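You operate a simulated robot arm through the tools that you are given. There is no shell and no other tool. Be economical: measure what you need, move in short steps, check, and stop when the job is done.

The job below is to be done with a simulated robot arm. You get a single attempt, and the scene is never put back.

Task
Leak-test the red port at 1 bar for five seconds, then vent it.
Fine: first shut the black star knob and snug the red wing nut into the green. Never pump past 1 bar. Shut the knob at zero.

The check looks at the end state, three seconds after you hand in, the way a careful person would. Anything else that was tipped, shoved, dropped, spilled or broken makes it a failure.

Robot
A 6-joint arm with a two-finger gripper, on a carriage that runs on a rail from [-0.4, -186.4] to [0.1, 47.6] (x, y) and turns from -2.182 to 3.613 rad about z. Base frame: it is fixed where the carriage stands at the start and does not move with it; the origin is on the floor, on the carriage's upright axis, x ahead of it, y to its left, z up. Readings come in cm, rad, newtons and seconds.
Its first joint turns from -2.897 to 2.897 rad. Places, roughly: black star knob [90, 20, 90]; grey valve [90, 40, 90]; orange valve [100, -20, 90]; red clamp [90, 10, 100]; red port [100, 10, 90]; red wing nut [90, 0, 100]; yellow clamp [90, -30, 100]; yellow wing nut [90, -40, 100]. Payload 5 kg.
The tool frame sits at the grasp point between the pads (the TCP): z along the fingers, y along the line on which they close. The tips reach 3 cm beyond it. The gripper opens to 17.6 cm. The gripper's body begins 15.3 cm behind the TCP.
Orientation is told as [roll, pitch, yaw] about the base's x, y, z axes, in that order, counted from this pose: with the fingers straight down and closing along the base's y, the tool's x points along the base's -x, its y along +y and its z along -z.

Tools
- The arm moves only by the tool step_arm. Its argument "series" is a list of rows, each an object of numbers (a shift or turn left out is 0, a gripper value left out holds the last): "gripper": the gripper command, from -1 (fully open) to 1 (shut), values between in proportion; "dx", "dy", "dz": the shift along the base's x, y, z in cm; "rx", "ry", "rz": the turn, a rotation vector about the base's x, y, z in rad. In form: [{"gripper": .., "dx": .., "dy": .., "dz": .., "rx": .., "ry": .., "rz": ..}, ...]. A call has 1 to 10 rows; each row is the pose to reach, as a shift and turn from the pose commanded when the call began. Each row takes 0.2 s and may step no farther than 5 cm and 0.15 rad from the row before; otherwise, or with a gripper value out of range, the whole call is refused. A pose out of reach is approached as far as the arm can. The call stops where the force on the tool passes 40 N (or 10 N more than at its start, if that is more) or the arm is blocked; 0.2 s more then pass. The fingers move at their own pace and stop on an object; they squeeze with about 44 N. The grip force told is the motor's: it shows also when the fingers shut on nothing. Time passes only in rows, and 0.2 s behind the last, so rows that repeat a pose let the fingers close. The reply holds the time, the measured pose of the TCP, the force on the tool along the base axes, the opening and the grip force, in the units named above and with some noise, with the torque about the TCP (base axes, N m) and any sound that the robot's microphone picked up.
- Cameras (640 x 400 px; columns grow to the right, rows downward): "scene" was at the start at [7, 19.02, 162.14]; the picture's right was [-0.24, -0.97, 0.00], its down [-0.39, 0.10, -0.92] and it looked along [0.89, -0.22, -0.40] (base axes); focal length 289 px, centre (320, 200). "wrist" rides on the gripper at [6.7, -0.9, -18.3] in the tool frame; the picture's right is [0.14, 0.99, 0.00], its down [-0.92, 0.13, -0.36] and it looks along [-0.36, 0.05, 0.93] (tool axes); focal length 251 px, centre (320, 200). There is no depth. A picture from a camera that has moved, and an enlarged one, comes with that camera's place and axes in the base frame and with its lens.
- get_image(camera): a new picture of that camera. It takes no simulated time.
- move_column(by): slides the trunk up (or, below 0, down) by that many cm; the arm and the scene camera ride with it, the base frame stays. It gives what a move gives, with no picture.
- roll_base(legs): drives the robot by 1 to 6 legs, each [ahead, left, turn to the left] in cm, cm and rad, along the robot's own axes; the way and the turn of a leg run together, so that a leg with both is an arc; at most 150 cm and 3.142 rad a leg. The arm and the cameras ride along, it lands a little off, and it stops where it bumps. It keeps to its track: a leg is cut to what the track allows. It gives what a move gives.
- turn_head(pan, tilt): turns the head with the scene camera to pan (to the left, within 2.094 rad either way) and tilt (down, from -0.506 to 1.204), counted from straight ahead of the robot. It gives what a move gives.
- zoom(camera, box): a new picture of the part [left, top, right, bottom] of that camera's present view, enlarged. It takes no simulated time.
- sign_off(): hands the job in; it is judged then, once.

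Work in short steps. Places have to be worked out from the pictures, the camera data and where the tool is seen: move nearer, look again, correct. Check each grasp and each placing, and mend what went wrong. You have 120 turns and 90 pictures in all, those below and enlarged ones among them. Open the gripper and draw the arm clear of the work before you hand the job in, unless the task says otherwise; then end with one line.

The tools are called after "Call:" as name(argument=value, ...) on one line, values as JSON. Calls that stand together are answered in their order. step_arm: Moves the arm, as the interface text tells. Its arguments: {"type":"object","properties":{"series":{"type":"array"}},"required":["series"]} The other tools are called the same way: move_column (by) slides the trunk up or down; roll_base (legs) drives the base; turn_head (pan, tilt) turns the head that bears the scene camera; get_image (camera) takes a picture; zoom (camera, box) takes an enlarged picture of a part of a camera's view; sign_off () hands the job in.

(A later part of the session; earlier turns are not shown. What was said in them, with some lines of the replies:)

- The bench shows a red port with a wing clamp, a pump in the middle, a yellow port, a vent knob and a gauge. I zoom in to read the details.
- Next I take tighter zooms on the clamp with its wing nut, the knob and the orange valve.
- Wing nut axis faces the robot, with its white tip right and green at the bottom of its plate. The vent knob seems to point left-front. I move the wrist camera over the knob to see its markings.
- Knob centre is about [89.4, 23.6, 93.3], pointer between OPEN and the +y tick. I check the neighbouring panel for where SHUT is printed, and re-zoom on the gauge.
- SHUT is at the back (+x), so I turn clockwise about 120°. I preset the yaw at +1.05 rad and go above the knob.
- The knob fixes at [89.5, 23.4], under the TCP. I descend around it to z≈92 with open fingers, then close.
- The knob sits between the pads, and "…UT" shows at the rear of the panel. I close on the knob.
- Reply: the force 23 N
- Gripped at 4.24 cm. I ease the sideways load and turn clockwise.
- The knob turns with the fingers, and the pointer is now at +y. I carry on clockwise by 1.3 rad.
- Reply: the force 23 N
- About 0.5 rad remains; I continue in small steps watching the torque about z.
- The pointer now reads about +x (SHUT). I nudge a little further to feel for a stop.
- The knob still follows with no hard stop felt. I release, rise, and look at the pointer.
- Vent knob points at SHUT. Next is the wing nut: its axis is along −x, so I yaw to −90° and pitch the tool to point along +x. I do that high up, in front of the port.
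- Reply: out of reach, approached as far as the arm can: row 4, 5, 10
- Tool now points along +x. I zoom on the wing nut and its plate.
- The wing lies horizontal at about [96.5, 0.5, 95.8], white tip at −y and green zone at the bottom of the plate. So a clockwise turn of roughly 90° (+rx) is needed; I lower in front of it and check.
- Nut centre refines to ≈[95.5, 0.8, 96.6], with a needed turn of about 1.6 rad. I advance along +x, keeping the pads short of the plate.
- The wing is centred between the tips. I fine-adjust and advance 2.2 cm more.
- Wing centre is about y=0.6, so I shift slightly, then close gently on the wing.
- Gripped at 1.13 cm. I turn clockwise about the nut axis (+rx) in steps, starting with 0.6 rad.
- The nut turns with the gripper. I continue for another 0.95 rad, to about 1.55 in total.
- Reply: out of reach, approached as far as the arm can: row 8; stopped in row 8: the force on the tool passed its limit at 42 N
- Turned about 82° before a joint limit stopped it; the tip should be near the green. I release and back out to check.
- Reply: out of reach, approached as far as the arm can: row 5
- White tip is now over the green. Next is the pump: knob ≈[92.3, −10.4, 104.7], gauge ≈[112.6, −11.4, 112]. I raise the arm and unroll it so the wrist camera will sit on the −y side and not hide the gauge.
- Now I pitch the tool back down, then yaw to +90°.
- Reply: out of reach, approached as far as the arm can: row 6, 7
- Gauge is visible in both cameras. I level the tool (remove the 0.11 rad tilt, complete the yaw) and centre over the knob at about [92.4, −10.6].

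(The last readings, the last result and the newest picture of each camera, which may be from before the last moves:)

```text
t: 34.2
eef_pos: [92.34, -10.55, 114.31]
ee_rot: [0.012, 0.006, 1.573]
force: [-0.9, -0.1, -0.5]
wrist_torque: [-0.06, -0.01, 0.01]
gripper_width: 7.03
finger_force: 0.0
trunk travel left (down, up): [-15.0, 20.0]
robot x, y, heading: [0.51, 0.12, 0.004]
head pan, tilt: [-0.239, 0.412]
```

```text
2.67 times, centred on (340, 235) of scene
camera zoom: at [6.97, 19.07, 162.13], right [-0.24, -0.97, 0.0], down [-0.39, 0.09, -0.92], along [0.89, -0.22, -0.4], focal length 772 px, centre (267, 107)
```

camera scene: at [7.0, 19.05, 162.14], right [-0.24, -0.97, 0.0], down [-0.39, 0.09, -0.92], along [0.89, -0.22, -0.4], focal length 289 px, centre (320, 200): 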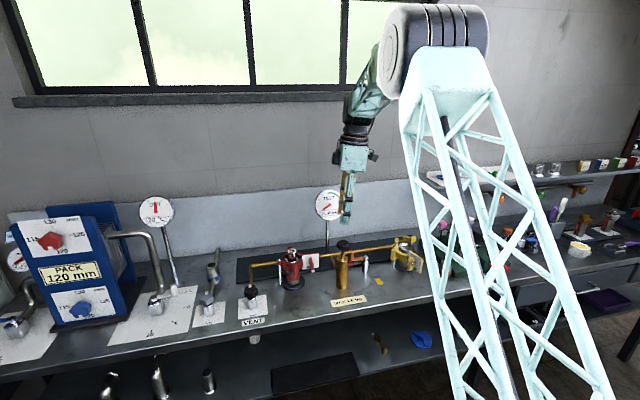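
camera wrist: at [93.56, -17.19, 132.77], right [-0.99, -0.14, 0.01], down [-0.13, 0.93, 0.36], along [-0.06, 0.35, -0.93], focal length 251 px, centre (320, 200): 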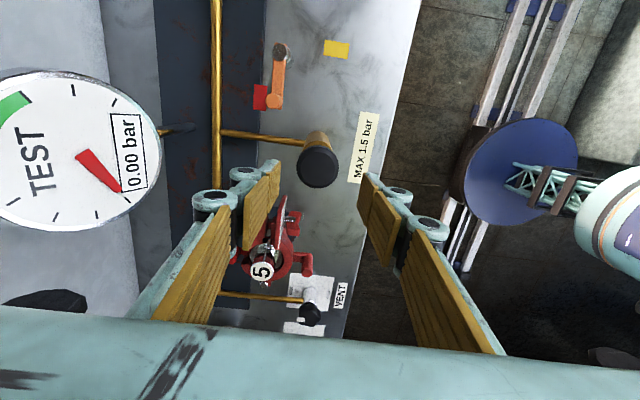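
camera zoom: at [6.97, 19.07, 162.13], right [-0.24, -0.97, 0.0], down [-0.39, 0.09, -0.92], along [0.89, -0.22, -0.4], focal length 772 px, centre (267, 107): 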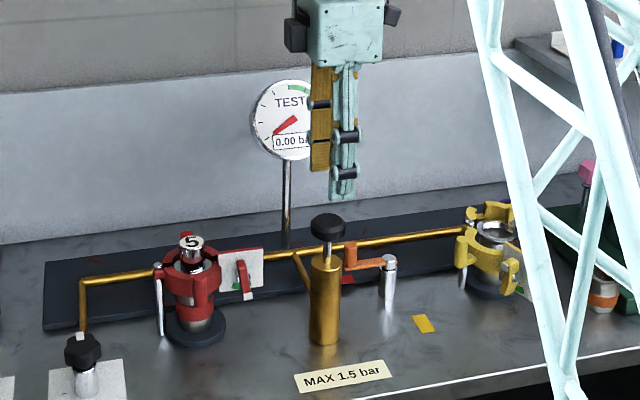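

Knob is about [92.6, −10.8]. I descend around it with open fingers.

Call:
step_arm(series=[{"gripper": 0.15, "dx": 0.3, "dy": -0.25, "dz": -3}, {"dx": 0.3, "dy": -0.25, "dz": -6}, {"dx": 0.3, "dy": -0.25, "dz": -8.5}, {"dx": 0.3, "dy": -0.25, "dz": -10}, {"dx": 0.3, "dy": -0.25, "dz": -10}])

Call:
get_image(camera="wrist")

Call:
zoom(camera="scene", box=[290, 160, 390, 310])

```text
t: 35.4
eef_pos: [92.63, -10.95, 104.44]
ee_rot: [0.012, 0.006, 1.572]
force: [-0.4, 0.1, 0.6]
wrist_torque: [0.03, 0.01, 0.01]
gripper_width: 7.48
finger_force: 0.0
trunk travel left (down, up): [-15.0, 20.0]
robot x, y, heading: [0.04, -0.11, 0.003]
head pan, tilt: [-0.239, 0.412]
```

```text
49 pictures are left
camera wrist: at [93.89, -17.48, 122.82], right [-0.99, -0.14, 0.01], down [-0.12, 0.93, 0.36], along [-0.06, 0.35, -0.93], focal length 251 px, centre (320, 200)
```

wrist: 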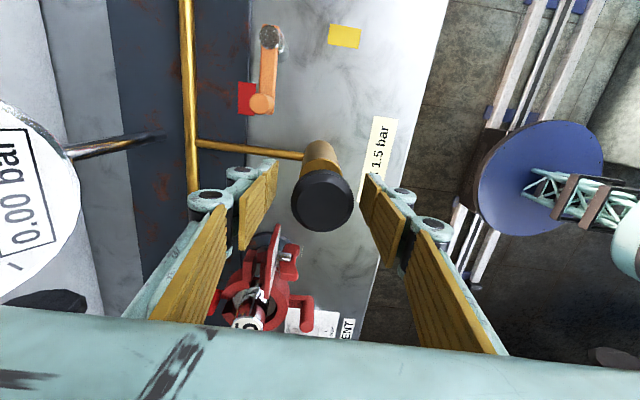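

```text
2.67 times, centred on (340, 235) of scene
camera zoom: at [6.99, 19.06, 162.14], right [-0.24, -0.97, 0.0], down [-0.39, 0.09, -0.92], along [0.89, -0.22, -0.4], focal length 772 px, centre (267, 107)
```

zoom: 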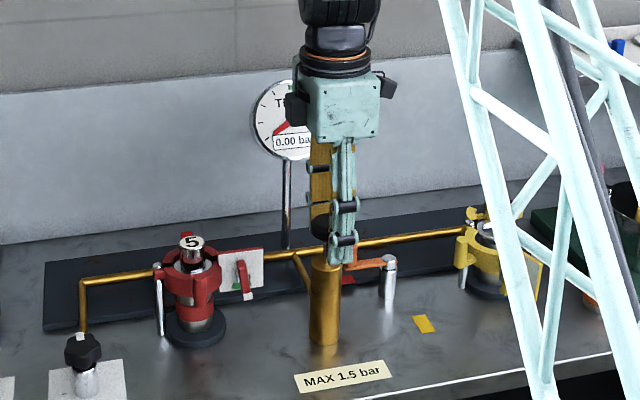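

Knob lies between the pads and the gauge digits are readable in both cameras. I close.

Call:
step_arm(series=[{"gripper": 1}, {"gripper": 1}, {"gripper": 1}])

Call:
get_image(camera="wrist")

```text
t: 36.2
eef_pos: [92.54, -10.9, 104.41]
ee_rot: [0.015, 0.004, 1.57]
force: [-23.2, 1.7, -0.8]
wrist_torque: [0.03, 0.06, 0.1]
gripper_width: 4.56
finger_force: 45.0
trunk travel left (down, up): [-15.0, 20.0]
robot x, y, heading: [-0.16, 0.02, 0.002]
head pan, tilt: [-0.239, 0.412]
```

```text
47 pictures are left
camera wrist: at [93.71, -17.48, 122.85], right [-0.99, -0.14, 0.01], down [-0.12, 0.93, 0.36], along [-0.06, 0.35, -0.93], focal length 251 px, centre (320, 200)
```

wrist: 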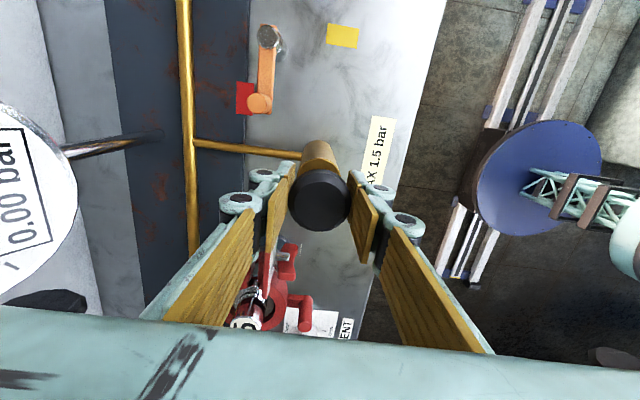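

Gripped at 4.56 cm. I ease the side load, push down 1 cm and read the gauge.

Call:
step_arm(series=[{"gripper": 1, "dx": -0.25}, {"dx": -0.25, "dz": -0.5}, {"dx": -0.25, "dz": -1}])

Call:
get_image(camera="wrist")

```text
t: 37.0
eef_pos: [92.42, -10.92, 103.52]
ee_rot: [0.012, 0.006, 1.57]
force: [-0.6, -0.3, 3.6]
wrist_torque: [-0.02, -0.13, 0.01]
gripper_width: 4.56
finger_force: 45.0
trunk travel left (down, up): [-15.0, 20.0]
robot x, y, heading: [-0.09, -0.09, 0.002]
head pan, tilt: [-0.239, 0.412]
```

```text
46 pictures are left
camera wrist: at [93.63, -17.47, 121.92], right [-0.99, -0.14, 0.01], down [-0.13, 0.93, 0.36], along [-0.06, 0.35, -0.93], focal length 251 px, centre (320, 200)
```

wrist: 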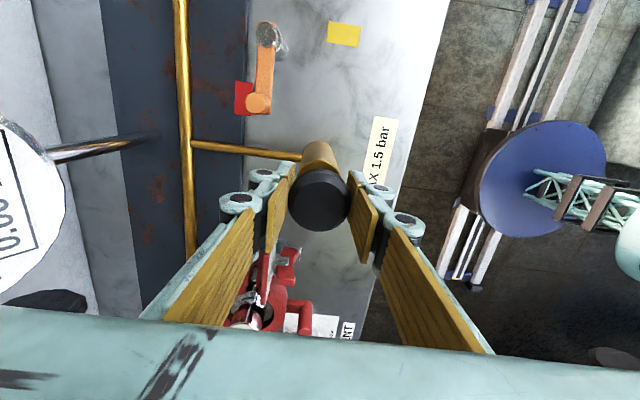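

The wrist view loses the digits when low; I use the scene zoom.

Call:
zoom(camera="scene", box=[305, 180, 355, 230])

```text
8.00 times, centred on (330, 205) of scene
camera zoom: at [6.94, 19.06, 162.14], right [-0.24, -0.97, 0.0], down [-0.39, 0.09, -0.92], along [0.89, -0.22, -0.4], focal length 2315 px, centre (240, 160)
```

zoom: 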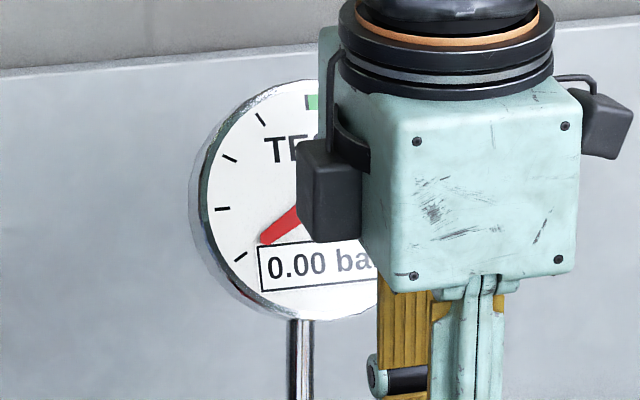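

Still 0.00. I push another 1 cm and read.

Call:
step_arm(series=[{"gripper": 1, "dz": -0.5}, {"dz": -1}])

Call:
zoom(camera="scene", box=[305, 180, 355, 230])

```text
t: 37.6
eef_pos: [92.5, -11.06, 102.51]
ee_rot: [0.01, 0.007, 1.571]
force: [9.2, -0.5, 6.5]
wrist_torque: [0.05, -0.15, -0.02]
gripper_width: 4.55
finger_force: 44.3
trunk travel left (down, up): [-15.0, 20.0]
robot x, y, heading: [0.29, 0.12, 0.006]
head pan, tilt: [-0.239, 0.412]
```

```text
8.00 times, centred on (330, 205) of scene
camera zoom: at [6.97, 19.06, 162.14], right [-0.24, -0.97, 0.0], down [-0.39, 0.09, -0.92], along [0.89, -0.22, -0.4], focal length 2315 px, centre (240, 160)
```

zoom: 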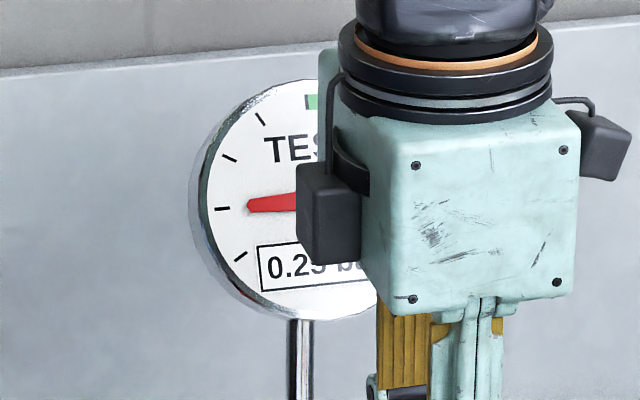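

Gauge jumped to about 0.25. I push a further 0.5 cm to learn whether it is per stroke or proportional.

Call:
step_arm(series=[{"gripper": 1, "dx": 0.1, "dz": -0.25}, {"dx": 0.1, "dz": -0.5}])

Call:
zoom(camera="scene", box=[305, 180, 355, 230])

```text
t: 38.2
eef_pos: [92.54, -10.91, 101.94]
ee_rot: [0.013, 0.005, 1.572]
force: [5.0, -1.3, 7.5]
wrist_torque: [0.0, -0.11, 0.01]
gripper_width: 4.57
finger_force: 44.9
trunk travel left (down, up): [-15.0, 20.0]
robot x, y, heading: [0.17, -0.01, 0.002]
head pan, tilt: [-0.239, 0.412]
```

```text
8.00 times, centred on (330, 205) of scene
camera zoom: at [6.94, 19.06, 162.14], right [-0.24, -0.97, 0.0], down [-0.39, 0.09, -0.92], along [0.89, -0.22, -0.4], focal length 2315 px, centre (240, 160)
```

zoom: 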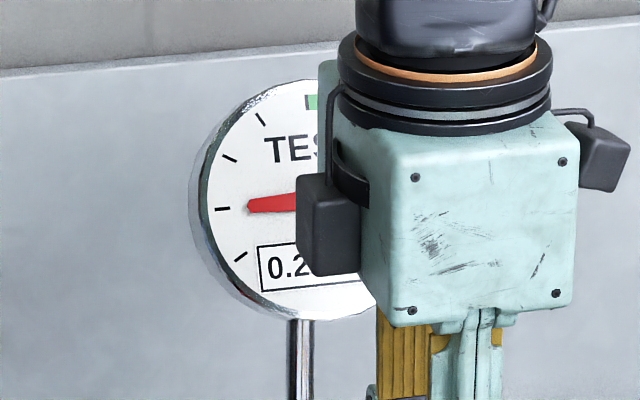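

It is per stroke (~0.25 each). I lift the plunger back to the top and read.

Call:
step_arm(series=[{"gripper": 1, "dz": 1}, {"dz": 2}, {"dz": 2.5}, {"dz": 2.5}])

Call:
zoom(camera="scene", box=[305, 180, 355, 230])

```text
t: 39.2
eef_pos: [92.43, -10.98, 104.49]
ee_rot: [0.012, 0.005, 1.569]
force: [6.9, -0.7, 0.8]
wrist_torque: [0.03, -0.15, -0.04]
gripper_width: 4.56
finger_force: 45.1
trunk travel left (down, up): [-15.0, 20.0]
robot x, y, heading: [0.27, 0.1, -0.0]
head pan, tilt: [-0.239, 0.412]
```

```text
8.00 times, centred on (330, 205) of scene
camera zoom: at [7.0, 19.06, 162.13], right [-0.24, -0.97, 0.0], down [-0.39, 0.09, -0.92], along [0.89, -0.22, -0.4], focal length 2315 px, centre (240, 160)
```

zoom: 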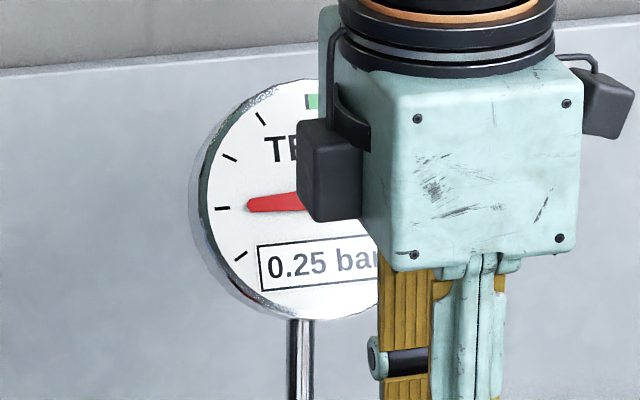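

0.25 bar exactly and holding. Second stroke.

Call:
step_arm(series=[{"gripper": 1, "dz": -0.8}, {"dz": -1.6}, {"dz": -2.4}, {"dz": -1.6}, {"dz": -0.8}, {"dz": 0}, {"dz": 0}])

Call:
zoom(camera="scene", box=[305, 180, 355, 230])

```text
t: 40.8
eef_pos: [92.43, -10.9, 104.41]
ee_rot: [0.012, 0.005, 1.57]
force: [2.7, 0.6, 0.6]
wrist_torque: [0.1, -0.14, -0.02]
gripper_width: 4.57
finger_force: 45.5
trunk travel left (down, up): [-15.0, 20.0]
robot x, y, heading: [-0.15, -0.16, 0.003]
head pan, tilt: [-0.239, 0.412]
```

```text
8.00 times, centred on (330, 205) of scene
camera zoom: at [6.97, 19.07, 162.13], right [-0.24, -0.97, 0.0], down [-0.39, 0.09, -0.92], along [0.89, -0.22, -0.4], focal length 2315 px, centre (240, 160)
```

zoom: 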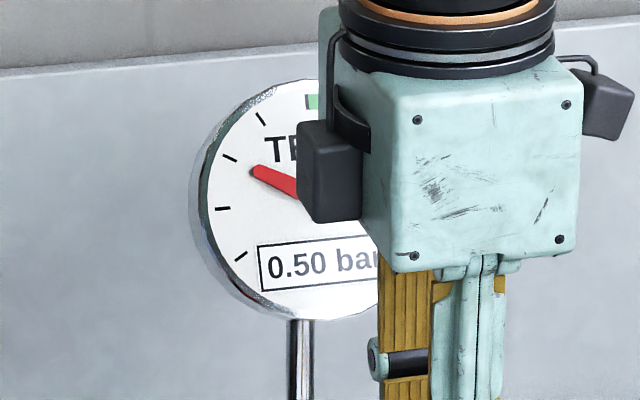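

0.50 bar. Third stroke.

Call:
step_arm(series=[{"gripper": 1, "dz": -0.8}, {"dz": -1.6}, {"dz": -2.4}, {"dz": -1.6}, {"dz": -0.8}, {"dz": 0}, {"dz": 0}])

Call:
zoom(camera="scene", box=[305, 180, 355, 230])

```text
t: 42.4
eef_pos: [92.51, -10.9, 104.43]
ee_rot: [0.013, 0.007, 1.571]
force: [7.6, 0.8, 0.1]
wrist_torque: [-0.03, -0.2, -0.04]
gripper_width: 4.55
finger_force: 44.9
trunk travel left (down, up): [-15.0, 20.0]
robot x, y, heading: [-0.27, -0.09, 0.002]
head pan, tilt: [-0.239, 0.412]
```

```text
8.00 times, centred on (330, 205) of scene
camera zoom: at [7.0, 19.06, 162.13], right [-0.24, -0.97, 0.0], down [-0.39, 0.09, -0.92], along [0.89, -0.22, -0.4], focal length 2315 px, centre (240, 160)
```

zoom: 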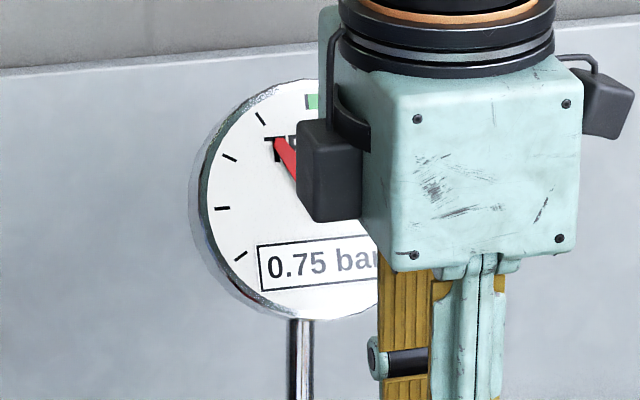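

0.75 bar. Fourth and last stroke.

Call:
step_arm(series=[{"gripper": 1, "dz": -0.8}, {"dz": -1.6}, {"dz": -2.4}, {"dz": -1.6}, {"dz": -0.8}, {"dz": 0}, {"dz": 0}])

Call:
zoom(camera="scene", box=[305, 180, 355, 230])

```text
t: 44.0
eef_pos: [92.53, -10.86, 104.35]
ee_rot: [0.012, 0.004, 1.572]
force: [8.8, 0.5, 1.5]
wrist_torque: [0.01, -0.18, -0.03]
gripper_width: 4.56
finger_force: 45.2
trunk travel left (down, up): [-15.0, 20.0]
robot x, y, heading: [0.24, 0.09, 0.002]
head pan, tilt: [-0.239, 0.412]
```

```text
8.00 times, centred on (330, 205) of scene
camera zoom: at [7.01, 19.06, 162.13], right [-0.24, -0.97, 0.0], down [-0.39, 0.09, -0.92], along [0.89, -0.22, -0.4], focal length 2315 px, centre (240, 160)
```

zoom: 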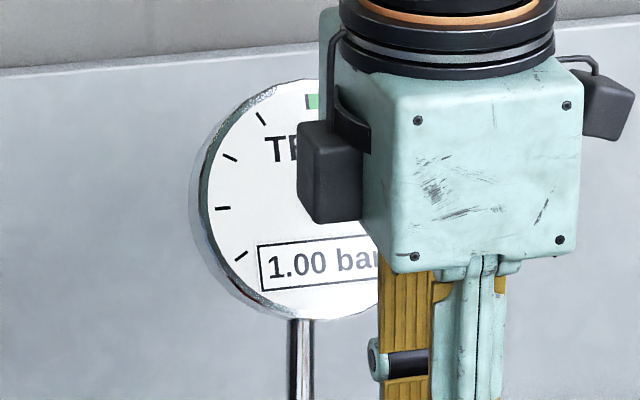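

1.00 bar. I release the knob, rise clear and let the hold time run.

Call:
step_arm(series=[{"gripper": 0.2}, {"gripper": 0.2}, {"gripper": 0.2}, {"gripper": 0.2, "dz": 3}, {"dz": 6}, {"dz": 9}, {"dz": 12}, {"dz": 15}, {"dz": 15}, {"dz": 15}])

Call:
step_arm(series=[{"dy": 4}, {"dy": 8}, {"dy": 12}, {"dy": 16}, {"dy": 20}, {"dy": 24}, {"dx": -1, "dy": 28}, {"dx": -2, "dy": 32}, {"dx": -3, "dy": 34.3}, {"dx": -3, "dy": 34.3}])

Call:
zoom(camera="scene", box=[225, 180, 375, 330])

```text
t: 46.2
eef_pos: [92.63, -10.93, 119.42]
ee_rot: [0.012, 0.006, 1.572]
force: [0.4, -1.1, -0.1]
wrist_torque: [-0.02, 0.04, 0.04]
gripper_width: 7.05
finger_force: 0.1
trunk travel left (down, up): [-15.0, 20.0]
robot x, y, heading: [-0.34, 0.06, 0.003]
head pan, tilt: [-0.239, 0.412]
```

```text
t: 48.4
eef_pos: [89.42, 23.41, 119.4]
ee_rot: [0.012, 0.007, 1.571]
force: [-0.7, 0.3, -0.9]
wrist_torque: [-0.03, -0.03, 0.01]
gripper_width: 7.05
finger_force: 0.1
trunk travel left (down, up): [-15.0, 20.0]
robot x, y, heading: [0.1, -0.21, 0.003]
head pan, tilt: [-0.239, 0.412]
```

```text
2.67 times, centred on (300, 255) of scene
camera zoom: at [6.94, 19.07, 162.14], right [-0.24, -0.97, 0.0], down [-0.39, 0.09, -0.92], along [0.89, -0.22, -0.4], focal length 772 px, centre (373, 53)
```

zoom: 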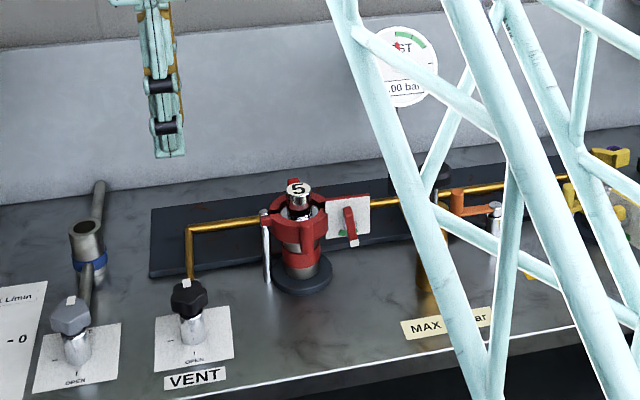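

Gauge still reads 1.00 and the hold passes five seconds. I set the yaw to −0.114 rad, which matches the lobes as before, while coming down over the vent knob.

Call:
step_arm(series=[{"gripper": 0, "rz": -0.15}, {"rz": -0.3}, {"rz": -0.45}, {"rz": -0.6}, {"rz": -0.75}, {"rz": -0.9}, {"rz": -1.05}, {"rz": -1.2}, {"dz": -3, "rz": -1.35}, {"dz": -6, "rz": -1.5}])

Call:
step_arm(series=[{"rx": 0, "dz": -3, "rz": -0.1}, {"dz": -6, "rz": -0.185}, {"dz": -9, "rz": -0.185}, {"dz": -11, "rz": -0.185}, {"dz": -11, "rz": -0.185}])

Call:
get_image(camera="wrist")

Call:
zoom(camera="scene", box=[305, 180, 355, 230])

```text
t: 50.6
eef_pos: [89.43, 23.35, 113.36]
ee_rot: [0.012, 0.006, 0.07]
force: [1.0, -0.1, -0.3]
wrist_torque: [-0.06, 0.05, -0.05]
gripper_width: 8.79
finger_force: 0.0
trunk travel left (down, up): [-15.0, 20.0]
robot x, y, heading: [0.0, -0.38, 0.001]
head pan, tilt: [-0.239, 0.412]
```

```text
t: 51.8
eef_pos: [89.48, 23.27, 102.29]
ee_rot: [0.011, 0.007, -0.113]
force: [0.6, -0.1, -1.1]
wrist_torque: [0.0, 0.1, -0.02]
gripper_width: 8.81
finger_force: 0.1
trunk travel left (down, up): [-15.0, 20.0]
robot x, y, heading: [-0.12, 0.32, 0.002]
head pan, tilt: [-0.239, 0.412]
```

```text
37 pictures are left
camera wrist: at [82.88, 22.96, 120.78], right [-0.02, 1.0, 0.01], down [0.93, 0.02, 0.36], along [0.36, 0.02, -0.93], focal length 251 px, centre (320, 200)
```

wrist: 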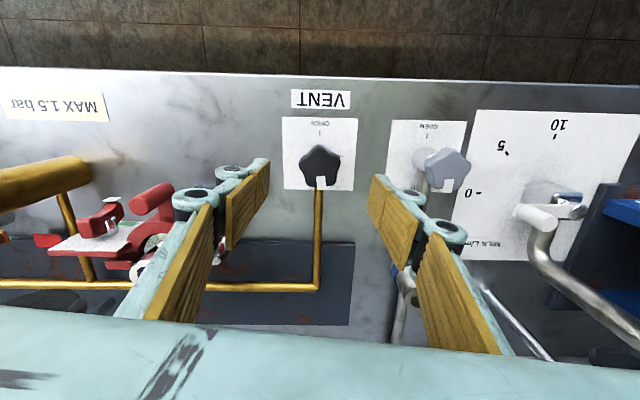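

```text
8.00 times, centred on (330, 205) of scene
camera zoom: at [7.02, 19.07, 162.13], right [-0.24, -0.97, 0.0], down [-0.39, 0.09, -0.92], along [0.89, -0.22, -0.4], focal length 2315 px, centre (240, 160)
```

zoom: 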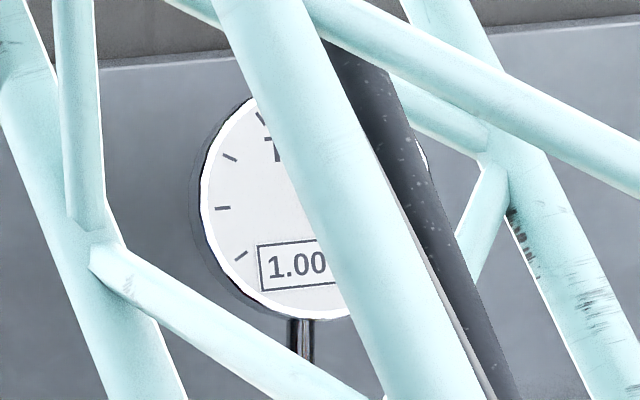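

Held at 1.00 for over eight seconds. I descend on the vent knob and grip it.

Call:
step_arm(series=[{"gripper": 0.15, "dz": -4}, {"dz": -8}, {"dz": -10.3}, {"dz": -10.3}])

Call:
step_arm(series=[{"gripper": 1}, {"gripper": 1}, {"gripper": 1}])

Call:
zoom(camera="wrist", box=[220, 110, 420, 250])

```text
t: 52.8
eef_pos: [89.53, 23.38, 92.12]
ee_rot: [0.012, 0.004, -0.114]
force: [0.7, 0.1, -0.6]
wrist_torque: [-0.03, 0.03, -0.01]
gripper_width: 7.5
finger_force: 0.1
trunk travel left (down, up): [-15.0, 20.0]
robot x, y, heading: [0.3, 0.13, 0.005]
head pan, tilt: [-0.239, 0.412]
```

```text
t: 53.6
eef_pos: [89.55, 23.4, 92.14]
ee_rot: [0.011, 0.005, -0.113]
force: [1.4, 4.9, 0.1]
wrist_torque: [-0.16, -0.17, -0.01]
gripper_width: 4.19
finger_force: 45.0
trunk travel left (down, up): [-15.0, 20.0]
robot x, y, heading: [0.12, 0.22, 0.0]
head pan, tilt: [-0.239, 0.412]
```

```text
2.86 times, centred on (320, 180) of wrist
camera zoom: at [82.85, 23.07, 110.53], right [-0.03, 1.0, 0.01], down [0.93, 0.02, 0.36], along [0.36, 0.02, -0.93], focal length 718 px, centre (320, 257)
```

zoom: 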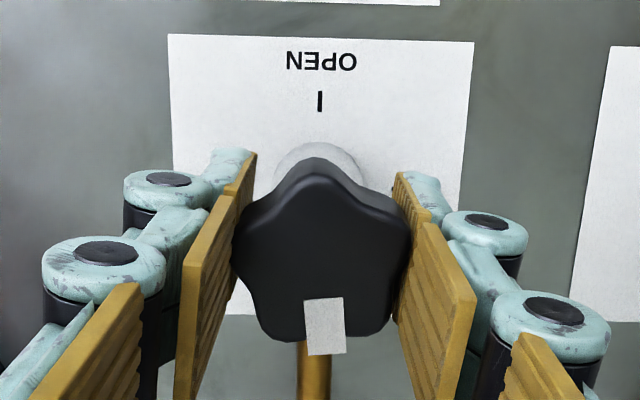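

Good grip, pointer at SHUT. I turn it counter-clockwise to vent.

Call:
step_arm(series=[{"gripper": 1, "rz": 0.14}, {"rz": 0.28}, {"rz": 0.42}, {"rz": 0.56}, {"rz": 0.7}, {"rz": 0.84}, {"rz": 0.98}, {"rz": 1.12}, {"rz": 1.26}, {"rz": 1.4}])

Call:
zoom(camera="scene", box=[305, 180, 355, 230])

Call:
zoom(camera="wrist", box=[220, 110, 420, 250])

```text
t: 55.8
eef_pos: [89.43, 23.49, 92.04]
ee_rot: [0.011, 0.007, 1.287]
force: [7.4, 7.2, -2.4]
wrist_torque: [0.05, -0.27, -0.03]
gripper_width: 4.18
finger_force: 45.3
trunk travel left (down, up): [-15.0, 20.0]
robot x, y, heading: [0.09, 0.19, 0.001]
head pan, tilt: [-0.239, 0.412]
```

```text
8.00 times, centred on (330, 205) of scene
camera zoom: at [7.02, 19.1, 162.13], right [-0.24, -0.97, 0.0], down [-0.39, 0.09, -0.92], along [0.89, -0.22, -0.4], focal length 2315 px, centre (240, 160)
```

zoom: 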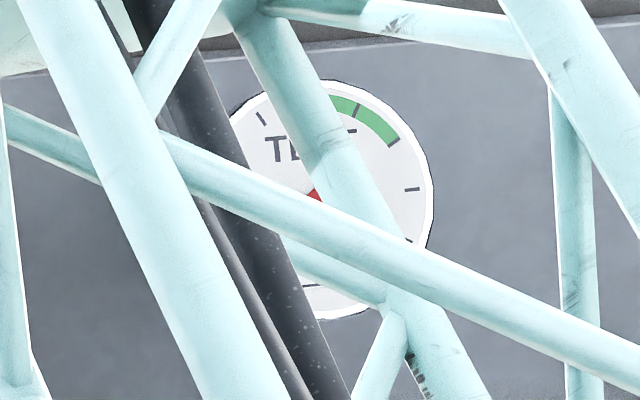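

```text
2.86 times, centred on (320, 180) of wrist
camera zoom: at [88.83, 16.79, 110.53], right [-0.99, 0.14, 0.01], down [0.14, 0.92, 0.36], along [0.04, 0.36, -0.93], focal length 718 px, centre (320, 257)
```

zoom: 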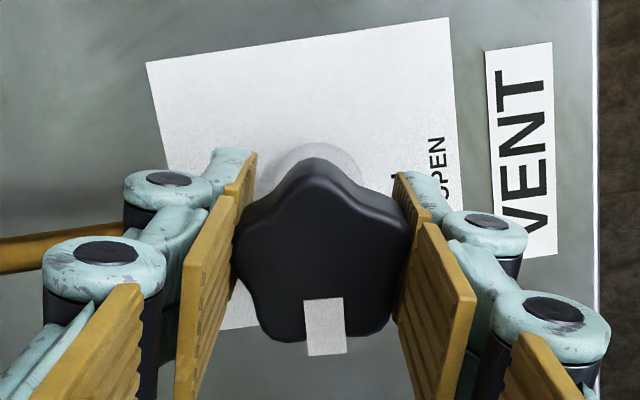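

The gauge is hidden here. I open a bit further, release and rise so I can read zero before shutting.

Call:
step_arm(series=[{"gripper": 1, "rz": 0.13}, {"gripper": 1, "rz": 0.26}, {"gripper": 0.15, "rz": 0.26}, {"gripper": 0.15, "rz": 0.26}, {"gripper": 0.15, "rz": 0.26}, {"rz": 0.26, "dz": 4}, {"rz": 0.26, "dz": 8}, {"rz": 0.26, "dz": 12}, {"rz": 0.26, "dz": 16}, {"rz": 0.26, "dz": 20}])

Call:
zoom(camera="scene", box=[225, 180, 375, 330])

```text
t: 58.0
eef_pos: [89.49, 23.28, 112.11]
ee_rot: [0.012, 0.007, 1.545]
force: [-0.1, 0.9, -0.7]
wrist_torque: [-0.05, 0.07, 0.03]
gripper_width: 7.48
finger_force: 0.0
trunk travel left (down, up): [-15.0, 20.0]
robot x, y, heading: [-0.36, 0.29, 0.0]
head pan, tilt: [-0.239, 0.412]
```

```text
2.67 times, centred on (300, 255) of scene
camera zoom: at [6.98, 19.06, 162.14], right [-0.24, -0.97, 0.0], down [-0.39, 0.09, -0.92], along [0.89, -0.22, -0.4], focal length 772 px, centre (373, 53)
```

zoom: 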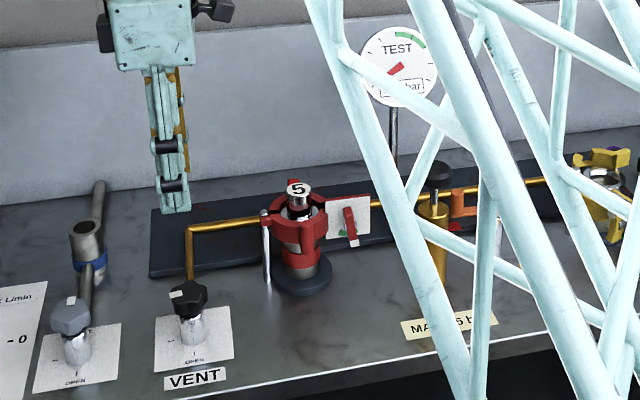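

The needle is back at the zero end; I zoom to confirm.

Call:
zoom(camera="scene", box=[305, 180, 355, 230])

```text
8.00 times, centred on (330, 205) of scene
camera zoom: at [6.98, 19.06, 162.14], right [-0.24, -0.97, 0.0], down [-0.39, 0.09, -0.92], along [0.89, -0.22, -0.4], focal length 2315 px, centre (240, 160)
```

zoom: 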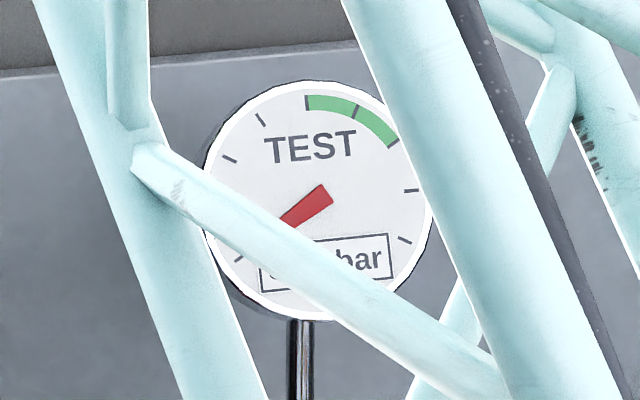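

Needle is at zero. I descend, regrip and turn the knob back to SHUT.

Call:
step_arm(series=[{"gripper": 0.15, "dz": -4}, {"dz": -8}, {"dz": -12}, {"dz": -16}, {"dz": -20}, {"dz": -20}, {"gripper": 1, "dz": -20}, {"gripper": 1, "dz": -20}, {"gripper": 1, "dz": -20}])

Call:
step_arm(series=[{"gripper": 1, "rz": -0.14}, {"rz": -0.28}, {"rz": -0.42}, {"rz": -0.56}, {"rz": -0.7}, {"rz": -0.84}, {"rz": -0.98}, {"rz": -1.12}, {"rz": -1.26}, {"rz": -1.4}])

Call:
step_arm(series=[{"gripper": 1, "rz": -0.13}, {"rz": -0.26}, {"rz": -0.26}])

Call:
zoom(camera="wrist", box=[220, 110, 420, 250])

Call:
zoom(camera="scene", box=[305, 180, 355, 230])

```text
t: 60.0
eef_pos: [89.46, 23.28, 92.01]
ee_rot: [0.011, 0.005, 1.547]
force: [12.7, 1.8, -11.3]
wrist_torque: [0.22, -0.43, -0.07]
gripper_width: 4.2
finger_force: 45.2
trunk travel left (down, up): [-15.0, 20.0]
robot x, y, heading: [0.19, 0.07, 0.001]
head pan, tilt: [-0.239, 0.412]
```

```text
t: 62.2
eef_pos: [89.4, 23.46, 92.1]
ee_rot: [0.01, 0.006, 0.145]
force: [-14.0, 2.0, -14.2]
wrist_torque: [-0.2, 0.05, 0.03]
gripper_width: 4.18
finger_force: 45.2
trunk travel left (down, up): [-15.0, 20.0]
robot x, y, heading: [-0.33, 0.25, 0.003]
head pan, tilt: [-0.239, 0.412]
```

```text
t: 63.0
eef_pos: [89.44, 23.44, 92.09]
ee_rot: [0.012, 0.007, -0.115]
force: [-18.9, 9.3, -14.9]
wrist_torque: [-0.11, 0.22, -0.02]
gripper_width: 4.16
finger_force: 45.5
trunk travel left (down, up): [-15.0, 20.0]
robot x, y, heading: [-0.04, 0.03, 0.001]
head pan, tilt: [-0.239, 0.412]
```

```text
2.86 times, centred on (320, 180) of wrist
camera zoom: at [82.75, 23.1, 110.48], right [-0.02, 1.0, 0.01], down [0.93, 0.02, 0.36], along [0.36, 0.02, -0.93], focal length 718 px, centre (320, 257)
```

zoom: 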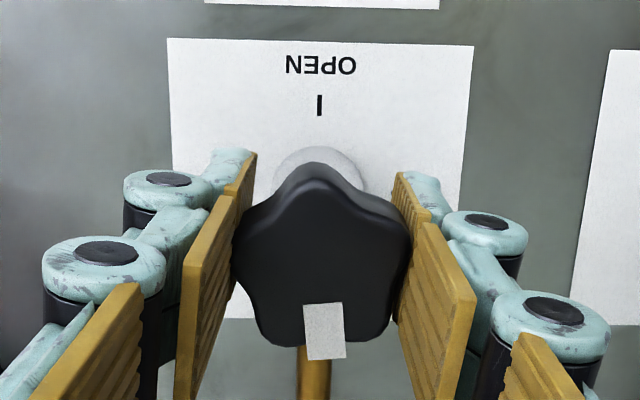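

```text
8.00 times, centred on (330, 205) of scene
camera zoom: at [6.94, 19.14, 162.13], right [-0.24, -0.97, 0.0], down [-0.39, 0.09, -0.92], along [0.89, -0.22, -0.4], focal length 2315 px, centre (240, 160)
```

zoom: 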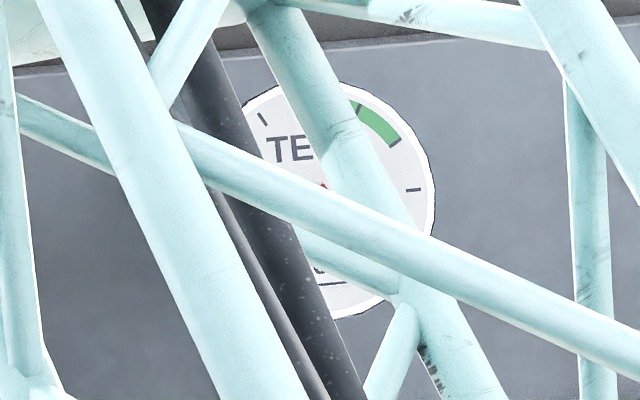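

Knob is back at SHUT in the same picture as when it held pressure. I release, rise, and retreat to a clear position for a final look.

Call:
step_arm(series=[{"gripper": 0.15}, {"gripper": 0.15}, {"gripper": 0.15}, {"dz": 4}, {"dz": 8}, {"dz": 12}, {"dz": 16}, {"dz": 20}, {"dz": 25}, {"dz": 30}])

Call:
step_arm(series=[{"dx": -4, "dy": -2, "dz": 2}, {"dx": -8, "dy": -4, "dz": 4}, {"dx": -12, "dy": -8, "dz": 6}, {"dx": -16, "dy": -11, "dz": 8}, {"dx": -18, "dy": -15, "dz": 8}, {"dx": -18, "dy": -20, "dz": 8}, {"dx": -18, "dy": -25, "dz": 8}, {"dx": -18, "dy": -30, "dz": 8}, {"dx": -18, "dy": -35, "dz": 8}, {"dx": -18, "dy": -40, "dz": 8}])

Call:
get_image(camera="scene")

Call:
zoom(camera="scene", box=[220, 180, 440, 320])

Call:
zoom(camera="scene", box=[270, 235, 330, 295])

```text
t: 65.2
eef_pos: [89.39, 23.3, 122.2]
ee_rot: [0.011, 0.006, -0.113]
force: [0.7, -0.2, 0.7]
wrist_torque: [-0.02, 0.07, -0.03]
gripper_width: 7.47
finger_force: 0.0
trunk travel left (down, up): [-15.0, 20.0]
robot x, y, heading: [0.02, -0.25, 0.003]
head pan, tilt: [-0.239, 0.412]
```

```text
refused: row 3 steps farther than a row can; nothing moved
```

```text
28 pictures are left
camera scene: at [6.97, 19.06, 162.15], right [-0.24, -0.97, 0.0], down [-0.39, 0.09, -0.92], along [0.89, -0.22, -0.4], focal length 289 px, centre (320, 200)
```

scene: 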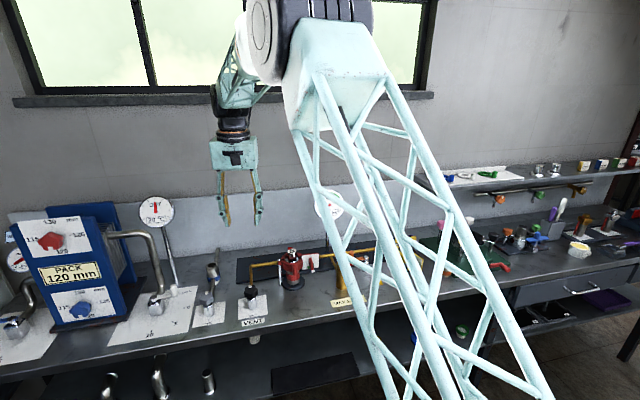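

```text
2.86 times, centred on (330, 250) of scene
camera zoom: at [6.97, 19.06, 162.15], right [-0.24, -0.97, 0.0], down [-0.39, 0.09, -0.92], along [0.89, -0.22, -0.4], focal length 827 px, centre (291, 57)
```

zoom: 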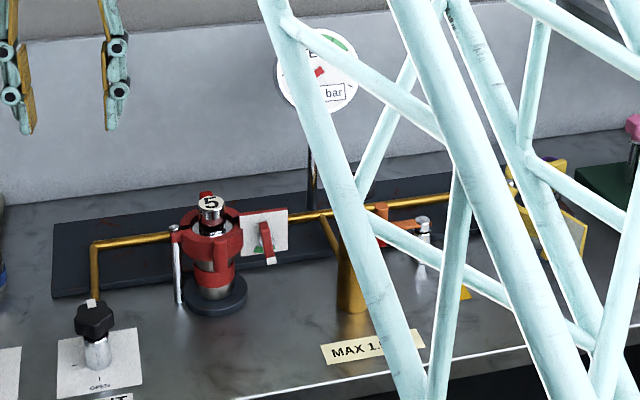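

```text
6.67 times, centred on (300, 265) of scene
camera zoom: at [6.97, 19.06, 162.15], right [-0.24, -0.97, 0.0], down [-0.39, 0.09, -0.92], along [0.89, -0.22, -0.4], focal length 1930 px, centre (453, -233)
```

zoom: 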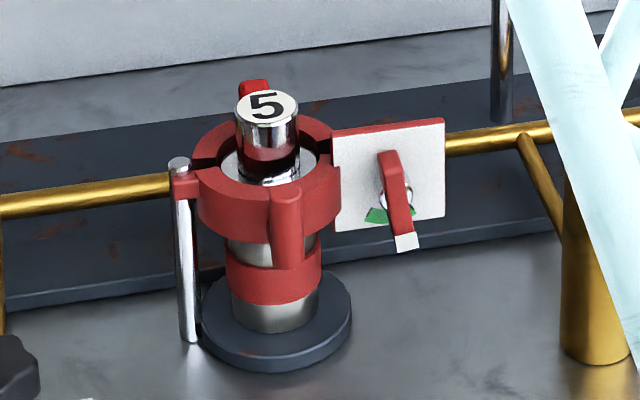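

Tip lies in the green and held pressure. I retreat to the start area in allowed steps and take a last look.

Call:
step_arm(series=[{"dx": -3, "dy": -2, "dz": 2}, {"dx": -6, "dy": -4, "dz": 4}, {"dx": -9, "dy": -7, "dz": 6}, {"dx": -12, "dy": -10, "dz": 8}, {"dx": -15, "dy": -13, "dz": 10}, {"dx": -17, "dy": -17, "dz": 10}, {"dx": -17, "dy": -22, "dz": 10}, {"dx": -17, "dy": -27, "dz": 10}, {"dx": -17, "dy": -32, "dz": 10}, {"dx": -17, "dy": -37, "dz": 10}])

Call:
zoom(camera="scene", box=[220, 180, 440, 320])

Call:
get_image(camera="wrist")

```text
t: 67.4
eef_pos: [72.74, -13.69, 132.11]
ee_rot: [0.012, 0.005, -0.112]
force: [0.7, 0.3, -0.4]
wrist_torque: [-0.04, 0.03, 0.03]
gripper_width: 7.5
finger_force: 0.1
trunk travel left (down, up): [-15.0, 20.0]
robot x, y, heading: [-0.39, -0.0, 0.002]
head pan, tilt: [-0.239, 0.412]
```

```text
2.86 times, centred on (330, 250) of scene
camera zoom: at [6.97, 19.07, 162.13], right [-0.24, -0.97, 0.0], down [-0.39, 0.09, -0.92], along [0.89, -0.22, -0.4], focal length 827 px, centre (291, 57)
```

zoom: 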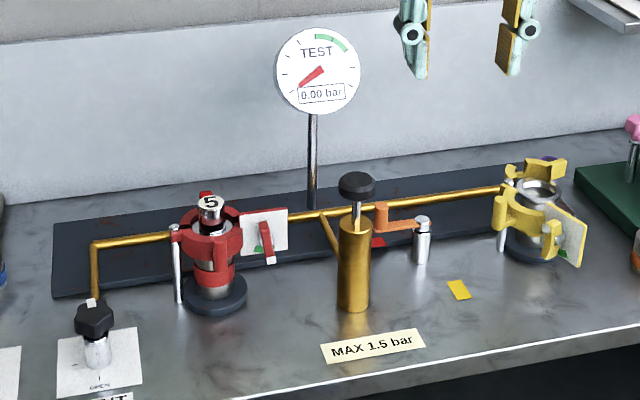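

```text
24 pictures are left
camera wrist: at [65.97, -14.15, 150.59], right [-0.03, 1.0, 0.01], down [0.93, 0.02, 0.36], along [0.36, 0.02, -0.93], focal length 251 px, centre (320, 200)
```

wrist: 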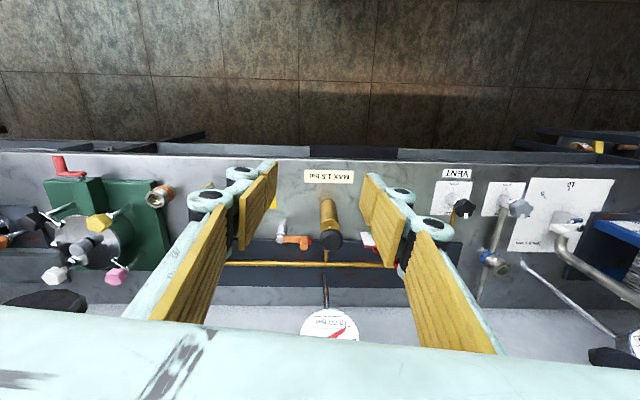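

Gauge 0.00 bar, vent shut, nut in the green, nothing disturbed. I open the gripper fully and hand in.

Call:
step_arm(series=[{"gripper": -1}, {"gripper": -1}, {"gripper": -1}, {"gripper": -1}])

Call:
sign_off()

```text
t: 68.4
eef_pos: [72.6, -13.66, 132.24]
ee_rot: [0.011, 0.004, -0.113]
force: [-0.4, 0.4, -0.3]
wrist_torque: [0.02, -0.02, 0.0]
gripper_width: 17.62
finger_force: 0.2
trunk travel left (down, up): [-15.0, 20.0]
robot x, y, heading: [0.1, 0.45, -0.002]
head pan, tilt: [-0.239, 0.412]
```

```text
The job is handed in.
```

The red port was leak-tested at 1.00 bar and held for at least 8 seconds with no drop; it was then vented to zero and the black star knob shut again, with the red wing nut in the green, pressure never above 1 bar, and nothing else disturbed.
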